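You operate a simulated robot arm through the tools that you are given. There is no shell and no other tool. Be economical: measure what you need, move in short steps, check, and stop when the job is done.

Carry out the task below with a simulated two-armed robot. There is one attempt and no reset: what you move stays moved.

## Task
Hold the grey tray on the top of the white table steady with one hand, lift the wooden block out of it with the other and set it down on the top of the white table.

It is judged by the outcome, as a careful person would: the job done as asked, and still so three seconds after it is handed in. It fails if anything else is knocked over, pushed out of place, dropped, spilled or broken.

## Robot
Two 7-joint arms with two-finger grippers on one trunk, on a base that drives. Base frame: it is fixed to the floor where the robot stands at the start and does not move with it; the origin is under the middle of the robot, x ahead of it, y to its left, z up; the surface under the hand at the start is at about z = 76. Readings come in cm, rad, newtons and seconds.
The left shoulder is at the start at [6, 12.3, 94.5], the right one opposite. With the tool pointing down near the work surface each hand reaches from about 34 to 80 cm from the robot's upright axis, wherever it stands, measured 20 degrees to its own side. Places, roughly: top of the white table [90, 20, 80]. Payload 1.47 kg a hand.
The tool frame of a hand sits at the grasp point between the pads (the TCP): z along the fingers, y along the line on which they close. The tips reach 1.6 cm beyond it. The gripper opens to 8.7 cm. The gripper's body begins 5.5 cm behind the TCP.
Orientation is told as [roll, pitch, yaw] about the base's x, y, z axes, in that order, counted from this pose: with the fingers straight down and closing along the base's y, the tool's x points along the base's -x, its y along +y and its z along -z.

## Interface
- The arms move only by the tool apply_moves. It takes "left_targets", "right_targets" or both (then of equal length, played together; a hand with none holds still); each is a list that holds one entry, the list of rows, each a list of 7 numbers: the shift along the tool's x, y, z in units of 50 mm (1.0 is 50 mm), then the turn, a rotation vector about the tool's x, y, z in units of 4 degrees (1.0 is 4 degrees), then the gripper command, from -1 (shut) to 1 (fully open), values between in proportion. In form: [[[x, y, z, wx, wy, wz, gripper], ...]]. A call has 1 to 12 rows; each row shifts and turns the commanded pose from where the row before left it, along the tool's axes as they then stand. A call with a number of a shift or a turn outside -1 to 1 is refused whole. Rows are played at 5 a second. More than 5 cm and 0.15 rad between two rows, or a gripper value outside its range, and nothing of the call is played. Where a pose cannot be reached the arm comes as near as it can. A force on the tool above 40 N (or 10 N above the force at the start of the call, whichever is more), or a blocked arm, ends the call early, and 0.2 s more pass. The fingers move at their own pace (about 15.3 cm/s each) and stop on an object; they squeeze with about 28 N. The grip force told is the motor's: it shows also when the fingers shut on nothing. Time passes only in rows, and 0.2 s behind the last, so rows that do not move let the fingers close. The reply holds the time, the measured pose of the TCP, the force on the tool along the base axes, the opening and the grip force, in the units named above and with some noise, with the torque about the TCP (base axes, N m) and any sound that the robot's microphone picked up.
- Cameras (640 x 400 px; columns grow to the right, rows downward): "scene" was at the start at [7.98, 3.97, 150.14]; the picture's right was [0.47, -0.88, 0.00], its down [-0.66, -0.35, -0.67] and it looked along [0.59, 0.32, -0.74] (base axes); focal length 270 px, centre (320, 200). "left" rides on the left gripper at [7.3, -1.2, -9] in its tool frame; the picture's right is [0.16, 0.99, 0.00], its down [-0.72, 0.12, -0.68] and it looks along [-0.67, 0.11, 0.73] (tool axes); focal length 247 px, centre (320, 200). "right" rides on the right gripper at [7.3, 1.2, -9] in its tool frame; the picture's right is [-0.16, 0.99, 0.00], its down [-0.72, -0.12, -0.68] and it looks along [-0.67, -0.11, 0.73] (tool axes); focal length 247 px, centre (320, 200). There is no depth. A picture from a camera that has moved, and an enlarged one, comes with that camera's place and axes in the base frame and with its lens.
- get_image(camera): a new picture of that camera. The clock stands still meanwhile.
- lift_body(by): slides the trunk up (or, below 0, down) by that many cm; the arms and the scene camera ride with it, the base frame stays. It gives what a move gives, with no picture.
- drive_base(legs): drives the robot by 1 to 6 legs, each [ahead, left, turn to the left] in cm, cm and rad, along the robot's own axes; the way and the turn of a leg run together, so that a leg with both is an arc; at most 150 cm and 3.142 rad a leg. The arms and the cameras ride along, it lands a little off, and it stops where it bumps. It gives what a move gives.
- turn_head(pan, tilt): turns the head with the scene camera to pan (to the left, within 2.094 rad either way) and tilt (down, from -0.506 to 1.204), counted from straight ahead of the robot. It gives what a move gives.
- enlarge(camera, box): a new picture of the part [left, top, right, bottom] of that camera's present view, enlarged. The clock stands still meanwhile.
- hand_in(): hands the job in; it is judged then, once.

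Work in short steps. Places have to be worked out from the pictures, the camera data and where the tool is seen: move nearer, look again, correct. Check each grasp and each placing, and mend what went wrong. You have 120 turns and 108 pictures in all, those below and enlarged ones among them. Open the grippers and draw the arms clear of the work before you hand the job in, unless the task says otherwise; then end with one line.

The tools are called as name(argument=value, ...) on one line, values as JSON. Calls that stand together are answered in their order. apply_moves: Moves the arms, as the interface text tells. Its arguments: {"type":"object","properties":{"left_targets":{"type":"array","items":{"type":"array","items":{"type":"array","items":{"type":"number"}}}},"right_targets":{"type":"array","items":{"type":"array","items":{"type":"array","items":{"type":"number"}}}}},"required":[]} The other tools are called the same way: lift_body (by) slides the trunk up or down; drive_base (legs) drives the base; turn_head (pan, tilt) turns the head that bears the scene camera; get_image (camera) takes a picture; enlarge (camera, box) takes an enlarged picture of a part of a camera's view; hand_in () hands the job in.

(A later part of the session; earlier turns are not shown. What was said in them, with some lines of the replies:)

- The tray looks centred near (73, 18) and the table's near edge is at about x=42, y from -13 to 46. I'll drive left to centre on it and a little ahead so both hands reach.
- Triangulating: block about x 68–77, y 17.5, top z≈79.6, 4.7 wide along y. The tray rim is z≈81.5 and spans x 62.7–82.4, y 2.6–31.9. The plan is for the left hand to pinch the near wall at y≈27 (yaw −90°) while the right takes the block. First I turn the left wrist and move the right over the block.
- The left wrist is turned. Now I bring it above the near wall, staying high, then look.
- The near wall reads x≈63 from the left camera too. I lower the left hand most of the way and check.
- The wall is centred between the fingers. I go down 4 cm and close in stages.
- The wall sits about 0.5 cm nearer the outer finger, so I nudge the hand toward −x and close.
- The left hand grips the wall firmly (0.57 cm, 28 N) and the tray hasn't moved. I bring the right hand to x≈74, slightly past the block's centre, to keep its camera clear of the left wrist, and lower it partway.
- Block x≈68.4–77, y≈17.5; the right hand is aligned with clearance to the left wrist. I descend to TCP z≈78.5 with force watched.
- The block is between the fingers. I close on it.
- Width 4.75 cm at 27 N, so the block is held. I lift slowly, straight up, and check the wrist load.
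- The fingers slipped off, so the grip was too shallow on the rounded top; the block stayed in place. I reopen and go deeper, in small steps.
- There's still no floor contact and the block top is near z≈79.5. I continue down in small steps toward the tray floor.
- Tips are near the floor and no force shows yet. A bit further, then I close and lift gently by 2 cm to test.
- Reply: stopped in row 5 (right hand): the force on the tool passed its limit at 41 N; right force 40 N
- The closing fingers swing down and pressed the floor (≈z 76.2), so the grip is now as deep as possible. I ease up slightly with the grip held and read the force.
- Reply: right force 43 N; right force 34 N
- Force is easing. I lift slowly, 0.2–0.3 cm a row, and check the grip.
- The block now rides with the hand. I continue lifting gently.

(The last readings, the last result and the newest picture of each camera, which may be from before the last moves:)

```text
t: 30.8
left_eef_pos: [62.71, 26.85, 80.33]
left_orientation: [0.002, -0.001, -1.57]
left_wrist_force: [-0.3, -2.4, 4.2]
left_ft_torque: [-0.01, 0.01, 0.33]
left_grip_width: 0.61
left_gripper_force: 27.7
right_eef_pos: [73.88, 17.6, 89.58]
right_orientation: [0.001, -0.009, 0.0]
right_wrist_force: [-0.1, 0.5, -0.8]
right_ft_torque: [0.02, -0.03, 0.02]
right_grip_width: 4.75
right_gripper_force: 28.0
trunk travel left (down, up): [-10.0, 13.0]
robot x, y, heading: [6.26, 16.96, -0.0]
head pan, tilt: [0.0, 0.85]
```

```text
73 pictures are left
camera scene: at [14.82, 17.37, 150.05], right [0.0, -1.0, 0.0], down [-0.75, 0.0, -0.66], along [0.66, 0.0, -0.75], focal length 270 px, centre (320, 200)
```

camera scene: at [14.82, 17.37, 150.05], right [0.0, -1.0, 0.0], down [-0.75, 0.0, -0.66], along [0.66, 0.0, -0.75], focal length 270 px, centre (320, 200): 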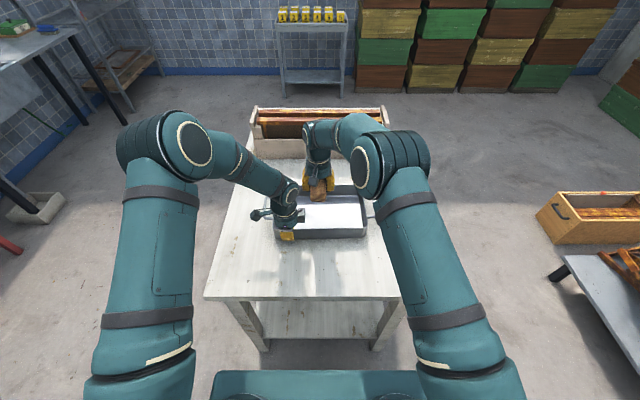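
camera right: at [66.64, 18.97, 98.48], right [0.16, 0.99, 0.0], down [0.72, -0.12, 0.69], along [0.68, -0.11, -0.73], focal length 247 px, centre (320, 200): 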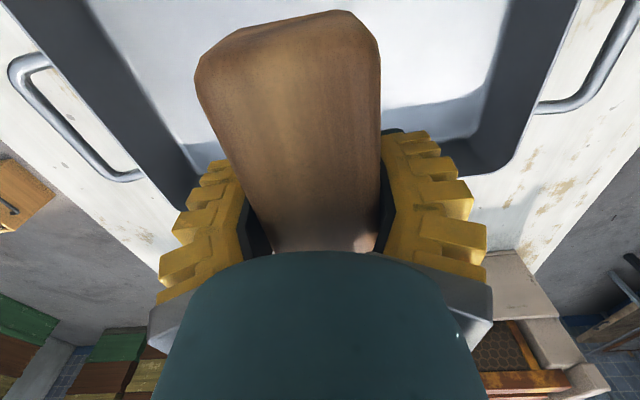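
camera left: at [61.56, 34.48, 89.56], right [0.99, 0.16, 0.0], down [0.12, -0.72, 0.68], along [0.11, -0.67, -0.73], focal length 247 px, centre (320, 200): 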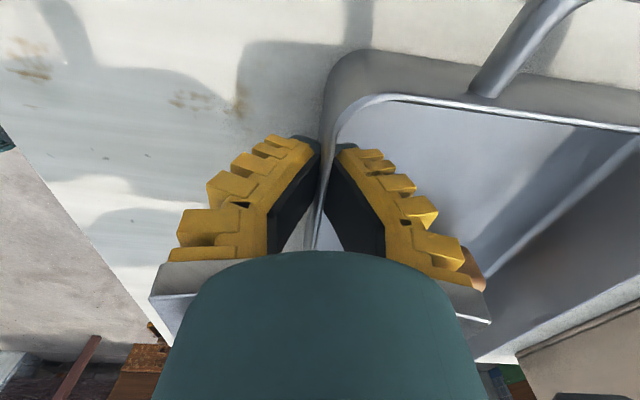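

The block is secure with its bottom at about z 88, above the rim. I move it first to y≈8 and then back toward the robot to x≈52, over free tabletop.

apply_moves(left_targets=[[[0, 0, 0, 0, 0, 0, -1], [0, 0, 0, 0, 0, 0, -1], [0, 0, 0, 0, 0, 0, -1], [0, 0, 0, 0, 0, 0, -1], [0, 0, 0, 0, 0, 0, -1], [0, 0, 0, 0, 0, 0, -1], [0, 0, 0, 0, 0, 0, -1], [0, 0, 0, 0, 0, 0, -1]]], right_targets=[[[0, -0.12, -0.1, 0, 0, 0, -1], [0, -0.26, -0.15, 0, 0, 0, -1], [0, -0.26, -0.1, 0, 0, 0, -1], [0, -0.26, 0, 0, 0, 0, -1], [0, -0.26, 0, 0, 0, 0, -1], [0, -0.26, 0, 0, 0, 0, -1], [0, -0.26, 0, 0, 0, 0, -1], [0, -0.2, 0, 0, 0, 0, -1]]])

apply_moves(left_targets=[[[0, 0, 0, 0, 0, 0, -1], [0, 0, 0, 0, 0, 0, -1], [0, 0, 0, 0, 0, 0, -1], [0, 0, 0, 0, 0, 0, -1], [0, 0, 0, 0, 0, 0, -1], [0, 0, 0, 0, 0, 0, -1], [0, 0, 0, 0, 0, 0, -1], [0, 0, 0, 0, 0, 0, -1], [0, 0, 0, 0, 0, 0, -1], [0, 0, 0, 0, 0, 0, -1], [0, 0, 0, 0, 0, 0, -1], [0, 0, 0, 0, 0, 0, -1]]], right_targets=[[[0.2, 0, 0, 0, 0, 0, -1], [0.4, 0, 0, 0, 0, 0, -1], [0.4, 0, 0, 0, 0, 0, -1], [0.4, 0, 0, 0, 0, 0, -1], [0.4, 0, 0, 0, 0, 0, -1], [0.4, 0, 0, 0, 0, 0, -1], [0.4, 0, 0, 0, 0, 0, -1], [0.4, 0, 0, 0, 0, 0, -1], [0.4, 0, 0, 0, 0, 0, -1], [0.4, 0, 0, 0, 0, 0, -1], [0.4, 0, 0, 0, 0, 0, -1], [0.2, 0, 0, 0, 0, 0, -1]]])

get_image(camera="scene")

get_image(camera="right")

```text
t: 32.6
left_eef_pos: [62.67, 26.95, 80.47]
left_orientation: [0.001, 0.001, -1.571]
left_wrist_force: [-1.1, -2.0, 3.8]
left_ft_torque: [0.18, 0.01, 0.32]
left_grip_width: 0.61
left_gripper_force: 27.6
right_eef_pos: [73.97, 8.21, 91.22]
right_orientation: [0.001, -0.008, 0.0]
right_wrist_force: [-0.9, -0.1, -1.5]
right_ft_torque: [0.02, -0.01, 0.01]
right_grip_width: 4.71
right_gripper_force: 28.3
trunk travel left (down, up): [-10.0, 13.0]
robot x, y, heading: [5.67, 17.12, 0.002]
head pan, tilt: [0.0, 0.85]
```

```text
t: 35.2
left_eef_pos: [62.69, 26.91, 80.44]
left_orientation: [0.001, 0.0, -1.571]
left_wrist_force: [-0.2, -1.4, 5.2]
left_ft_torque: [-0.07, 0.02, 0.29]
left_grip_width: 0.63
left_gripper_force: 27.7
right_eef_pos: [52.1, 8.16, 91.0]
right_orientation: [0.005, -0.009, 0.001]
right_wrist_force: [0.4, 0.8, -0.2]
right_ft_torque: [-0.02, -0.04, -0.05]
right_grip_width: 4.7
right_gripper_force: 28.3
trunk travel left (down, up): [-10.0, 13.0]
robot x, y, heading: [6.25, 17.11, 0.002]
head pan, tilt: [0.0, 0.85]
```

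```text
72 pictures are left
camera scene: at [14.82, 17.38, 150.06], right [0.0, -1.0, 0.0], down [-0.75, 0.0, -0.66], along [0.66, 0.0, -0.75], focal length 270 px, centre (320, 200)
```

scene: 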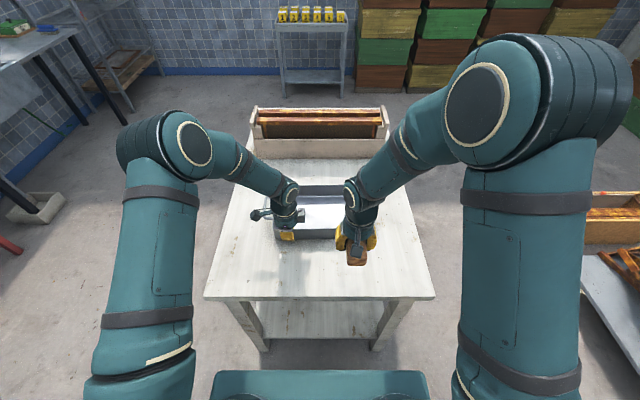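

```text
71 pictures are left
camera right: at [44.71, 9.62, 99.99], right [0.16, 0.99, 0.0], down [0.72, -0.12, 0.69], along [0.68, -0.11, -0.73], focal length 247 px, centre (320, 200)
```

right: 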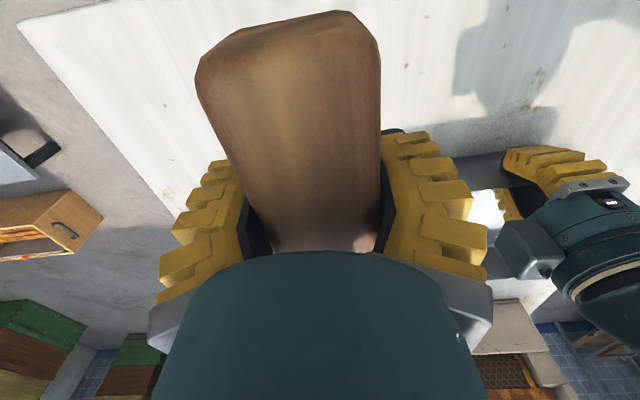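

I shift 2 cm away from the table's front edge and lower to about 1 cm above the surface.

apply_moves(left_targets=[[[0, 0, 0, 0, 0, 0, -1], [0, 0, 0, 0, 0, 0, -1], [0, 0, 0, 0, 0, 0, -1], [0, 0, 0, 0, 0, 0, -1], [0, 0, 0, 0, 0, 0, -1], [0, 0, 0, 0, 0, 0, -1], [0, 0, 0, 0, 0, 0, -1], [0, 0, 0, 0, 0, 0, -1], [0, 0, 0, 0, 0, 0, -1], [0, 0, 0, 0, 0, 0, -1]]], right_targets=[[[-0.2, 0, 0.1, 0, 0, 0, -1], [-0.2, 0, 0.3, 0, 0, 0, -1], [0, 0, 0.3, 0, 0, 0, -1], [0, 0, 0.3, 0, 0, 0, -1], [0, 0, 0.3, 0, 0, 0, -1], [0, 0, 0.3, 0, 0, 0, -1], [0, 0, 0.3, 0, 0, 0, -1], [0, 0, 0.3, 0, 0, 0, -1], [0, 0, 0.2, 0, 0, 0, -1], [0, 0, 0.1, 0, 0, 0, -1]]])

enlarge(camera="scene", box=[280, 200, 440, 300])

```text
t: 37.4
left_eef_pos: [62.73, 27.04, 80.48]
left_orientation: [0.002, 0.001, -1.57]
left_wrist_force: [0.5, -1.4, 3.9]
left_ft_torque: [0.03, 0.03, 0.3]
left_grip_width: 0.59
left_gripper_force: 28.0
right_eef_pos: [54.11, 8.27, 78.55]
right_orientation: [0.001, -0.009, -0.002]
right_wrist_force: [0.0, 0.2, -1.2]
right_ft_torque: [0.01, -0.05, -0.02]
right_grip_width: 4.72
right_gripper_force: 27.8
trunk travel left (down, up): [-10.0, 13.0]
robot x, y, heading: [6.19, 17.11, 0.004]
head pan, tilt: [0.0, 0.85]
```

```text
4.00 times, centred on (360, 250) of scene
camera zoom: at [14.83, 17.39, 150.05], right [0.0, -1.0, 0.0], down [-0.75, 0.0, -0.66], along [0.66, 0.0, -0.75], focal length 1080 px, centre (160, 0)
```

zoom: 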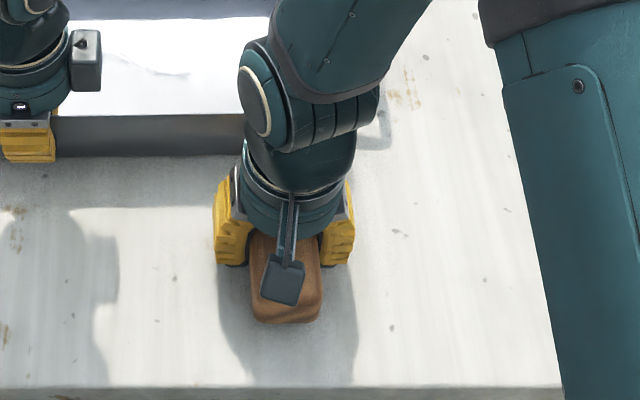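

It's just above the table. I lower in tiny steps until contact shows.

apply_moves(left_targets=[[[0, 0, 0, 0, 0, 0, -1], [0, 0, 0, 0, 0, 0, -1], [0, 0, 0, 0, 0, 0, -1], [0, 0, 0, 0, 0, 0, -1], [0, 0, 0, 0, 0, 0, -1], [0, 0, 0, 0, 0, 0, -1]]], right_targets=[[[0, 0, 0.04, 0, 0, 0, -1], [0, 0, 0.04, 0, 0, 0, -1], [0, 0, 0.04, 0, 0, 0, -1], [0, 0, 0.04, 0, 0, 0, -1], [0, 0, 0.03, 0, 0, 0, -1], [0, 0, 0, 0, 0, 0, -1]]])

```text
t: 38.8
left_eef_pos: [62.65, 26.88, 80.47]
left_orientation: [0.001, 0.0, -1.571]
left_wrist_force: [0.5, -1.0, 4.0]
left_ft_torque: [0.0, 0.04, 0.28]
left_grip_width: 0.62
left_gripper_force: 27.9
right_eef_pos: [54.21, 8.34, 77.6]
right_orientation: [0.001, -0.008, 0.002]
right_wrist_force: [0.1, -0.8, -0.8]
right_ft_torque: [0.01, -0.01, 0.0]
right_grip_width: 4.7
right_gripper_force: 27.5
trunk travel left (down, up): [-10.0, 13.0]
robot x, y, heading: [5.7, 17.01, 0.001]
head pan, tilt: [0.0, 0.85]
```

apply_moves(left_targets=[[[0, 0, 0, 0, 0, 0, -1], [0, 0, 0, 0, 0, 0, -1], [0, 0, 0, 0, 0, 0, -1], [0, 0, 0, 0, 0, 0, -1]]], right_targets=[[[0, 0, 0.03, 0, 0, 0, -1], [0, 0, 0.03, 0, 0, 0, -1], [0, 0, 0.02, 0, 0, 0, -1], [0, 0, 0, 0, 0, 0, -1]]])

enlarge(camera="scene", box=[310, 235, 390, 295])

```text
t: 39.6
left_eef_pos: [62.52, 26.95, 80.51]
left_orientation: [0.001, 0.0, -1.57]
left_wrist_force: [-0.8, 0.2, 2.2]
left_ft_torque: [0.2, 0.01, 0.26]
left_grip_width: 0.62
left_gripper_force: 27.8
right_eef_pos: [54.12, 8.35, 77.49]
right_orientation: [0.002, -0.011, -0.003]
right_wrist_force: [-6.2, -1.7, 20.2]
right_ft_torque: [-0.54, 0.21, -0.02]
right_grip_width: 4.66
right_gripper_force: 28.1
trunk travel left (down, up): [-10.0, 13.0]
robot x, y, heading: [5.96, 17.52, -0.001]
head pan, tilt: [0.0, 0.85]
stopped in row 4 (right hand): the force on the tool passed its limit at 41 N (the readings are from after the stop); the commanded pose is now the measured one
```

```text
6.67 times, centred on (350, 265) of scene
camera zoom: at [14.61, 17.41, 150.07], right [0.0, -1.0, 0.0], down [-0.75, 0.0, -0.66], along [0.66, 0.0, -0.75], focal length 1799 px, centre (120, -233)
```

zoom: 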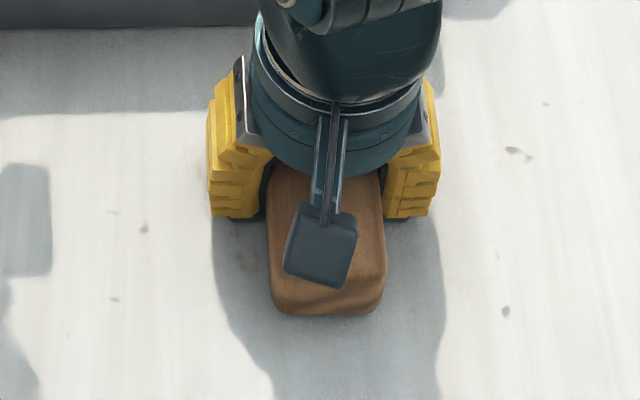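

In contact with the table. I ease up 0.1 cm, open gradually, then rise.

apply_moves(left_targets=[[[0, 0, 0, 0, 0, 0, -1], [0, 0, 0, 0, 0, 0, -1], [0, 0, 0, 0, 0, 0, -1], [0, 0, 0, 0, 0, 0, -1], [0, 0, 0, 0, 0, 0, -1]]], right_targets=[[[0, 0, -0.02, 0, 0, 0, -1], [0, 0, 0, 0, 0, 0, 0.15], [0, 0, 0, 0, 0, 0, 0.3], [0, 0, 0, 0, 0, 0, 0.6], [0, 0, 0, 0, 0, 0, 1]]])

get_image(camera="right")

```text
t: 40.9
left_eef_pos: [62.66, 27.05, 80.34]
left_orientation: [0.003, -0.001, -1.569]
left_wrist_force: [-1.6, 1.0, 5.3]
left_ft_torque: [0.01, 0.02, 0.21]
left_grip_width: 0.58
left_gripper_force: 27.3
right_eef_pos: [54.21, 8.3, 77.5]
right_orientation: [0.002, -0.01, -0.001]
right_wrist_force: [-0.2, 0.2, -0.1]
right_ft_torque: [0.06, 0.0, 0.0]
right_grip_width: 8.7
right_gripper_force: 0.1
trunk travel left (down, up): [-10.0, 13.0]
robot x, y, heading: [5.98, 17.24, 0.001]
head pan, tilt: [0.0, 0.85]
```

```text
68 pictures are left
camera right: at [46.85, 9.63, 86.37], right [0.16, 0.99, 0.0], down [0.72, -0.12, 0.69], along [0.68, -0.11, -0.73], focal length 247 px, centre (320, 200)
```

right: 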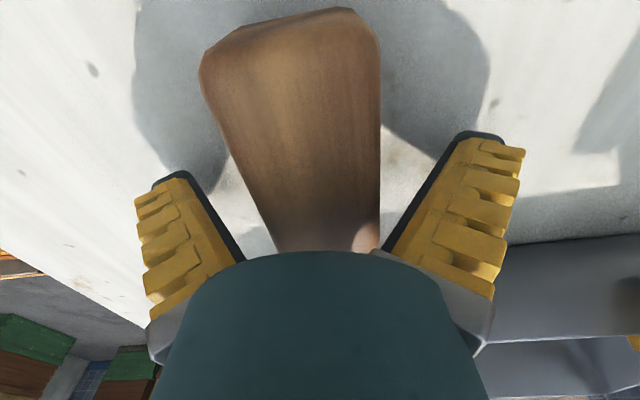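

Released, with clearance on both sides. I raise the right hand straight up, then move it to the right, while the left still holds.

apply_moves(left_targets=[[[0, 0, 0, 0, 0, 0, -1], [0, 0, 0, 0, 0, 0, -1], [0, 0, 0, 0, 0, 0, -1], [0, 0, 0, 0, 0, 0, -1], [0, 0, 0, 0, 0, 0, -1], [0, 0, 0, 0, 0, 0, -1], [0, 0, 0, 0, 0, 0, -1], [0, 0, 0, 0, 0, 0, -1], [0, 0, 0, 0, 0, 0, -1], [0, 0, 0, 0, 0, 0, -1]]], right_targets=[[[0, 0, -0.3, 0, 0, 0, 1], [0, 0, -0.6, 0, 0, 0, 1], [0, 0, -0.7, 0, 0, 0, 1], [0, 0, -0.7, 0, 0, 0, 1], [0, 0, -0.7, 0, 0, 0, 1], [0, 0, -0.7, 0, 0, 0, 1], [0, -0.7, -0.5, 0, 0, 0, 1], [0, -0.7, 0, 0, 0, 0, 1], [0, -0.7, 0, 0, 0, 0, 1], [0, -0.7, 0, 0, 0, 0, 1]]])

get_image(camera="scene")

```text
t: 43.0
left_eef_pos: [62.54, 27.0, 80.38]
left_orientation: [0.001, -0.002, -1.57]
left_wrist_force: [0.6, 0.2, 5.1]
left_ft_torque: [0.69, 0.03, 0.25]
left_grip_width: 0.58
left_gripper_force: 28.5
right_eef_pos: [53.92, -5.54, 98.36]
right_orientation: [0.001, -0.008, -0.001]
right_wrist_force: [0.0, -0.4, 0.6]
right_ft_torque: [0.0, 0.02, 0.0]
right_grip_width: 8.7
right_gripper_force: 0.1
trunk travel left (down, up): [-10.0, 13.0]
robot x, y, heading: [5.82, 16.87, 0.003]
head pan, tilt: [0.0, 0.85]
```

```text
67 pictures are left
camera scene: at [14.81, 17.37, 150.05], right [0.0, -1.0, 0.0], down [-0.75, 0.0, -0.66], along [0.66, 0.0, -0.75], focal length 270 px, centre (320, 200)
```

scene: 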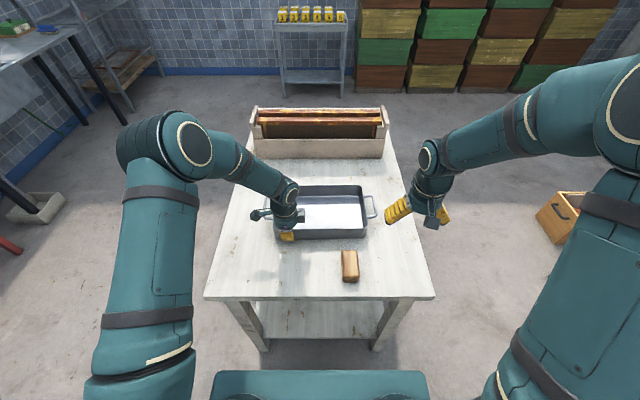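

The block rests on the table. I release the tray gently with the left hand, rise and withdraw.

apply_moves(left_targets=[[[0, 0, 0, 0, 0, 0, -0.7], [0, 0, 0, 0, 0, 0, -0.3], [0, 0, 0, 0, 0, 0, 0.2], [0, 0, 0, 0, 0, 0, 0.5], [0, 0, -0.3, 0, 0, 0, 0.5], [0, 0, -0.6, 0, 0, 0, 0.5], [0, 0, -0.7, 0, 0, 0, 0.5], [0, 0, -0.7, 0, 0, 0, 1], [0, 0, -0.7, 0, 0, 0, 1], [0.7, 0, -0.5, 0, 0, 0, 1], [0.7, 0, 0, 0, 0, 0, 1], [0.7, 0, 0, 0, 0, 0, 1]]])

apply_moves(left_targets=[[[0.8, 0, 0, 0, 0, 0, 1], [0.8, 0, 0, 0, 0, 0, 1], [0.8, 0, 0, 0, 0, 0, 1], [0.8, 0, 0, 0, 0, 0, 1]]], right_targets=[[[0, -0.8, 0, 0, 0, 0, 1], [0, -0.8, 0, 0, 0, 0, 1], [0, -0.8, 0, 0, 0, 0, 1], [0, -0.8, 0, 0, 0, 0, 1]]])

enlarge(camera="scene", box=[160, 90, 480, 310])

```text
t: 45.6
left_eef_pos: [62.67, 37.58, 97.94]
left_orientation: [0.002, -0.001, -1.571]
left_wrist_force: [0.3, 0.0, -0.8]
left_ft_torque: [0.03, -0.03, 0.03]
left_grip_width: 8.7
left_gripper_force: 0.0
right_eef_pos: [53.93, -5.54, 98.41]
right_orientation: [0.0, -0.01, -0.003]
right_wrist_force: [0.0, 0.2, 0.3]
right_ft_torque: [-0.04, 0.02, -0.04]
right_grip_width: 8.71
right_gripper_force: 0.0
trunk travel left (down, up): [-10.0, 13.0]
robot x, y, heading: [6.31, 17.0, 0.003]
head pan, tilt: [0.0, 0.85]
```

```text
t: 46.6
left_eef_pos: [62.55, 53.59, 97.71]
left_orientation: [0.002, 0.0, -1.571]
left_wrist_force: [0.2, -0.3, 0.7]
left_ft_torque: [0.0, 0.0, 0.02]
left_grip_width: 8.71
left_gripper_force: 0.1
right_eef_pos: [53.99, -21.9, 98.27]
right_orientation: [0.003, -0.011, -0.002]
right_wrist_force: [0.2, 0.7, -1.3]
right_ft_torque: [0.01, 0.0, -0.01]
right_grip_width: 8.72
right_gripper_force: 0.1
trunk travel left (down, up): [-10.0, 13.0]
robot x, y, heading: [6.59, 17.17, 0.003]
head pan, tilt: [0.0, 0.85]
```

```text
1.82 times, centred on (320, 200) of scene
camera zoom: at [14.85, 17.38, 150.05], right [0.0, -1.0, 0.0], down [-0.75, 0.0, -0.66], along [0.66, 0.0, -0.75], focal length 491 px, centre (320, 200)
```

zoom: 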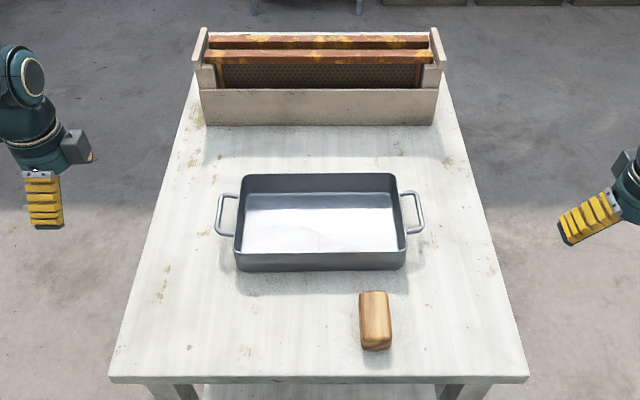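

The block is on the table, the tray is in place, and both hands are open and clear, so I hand it in.

hand_in()

```text
The job is handed in.
```

I held the tray by its near wall with the left hand. The right hand lifted the block out and set it on the white table, though its first grip slipped off and I had to regrip lower. The tray stayed in place throughout, and both hands were open and clear at hand-in.
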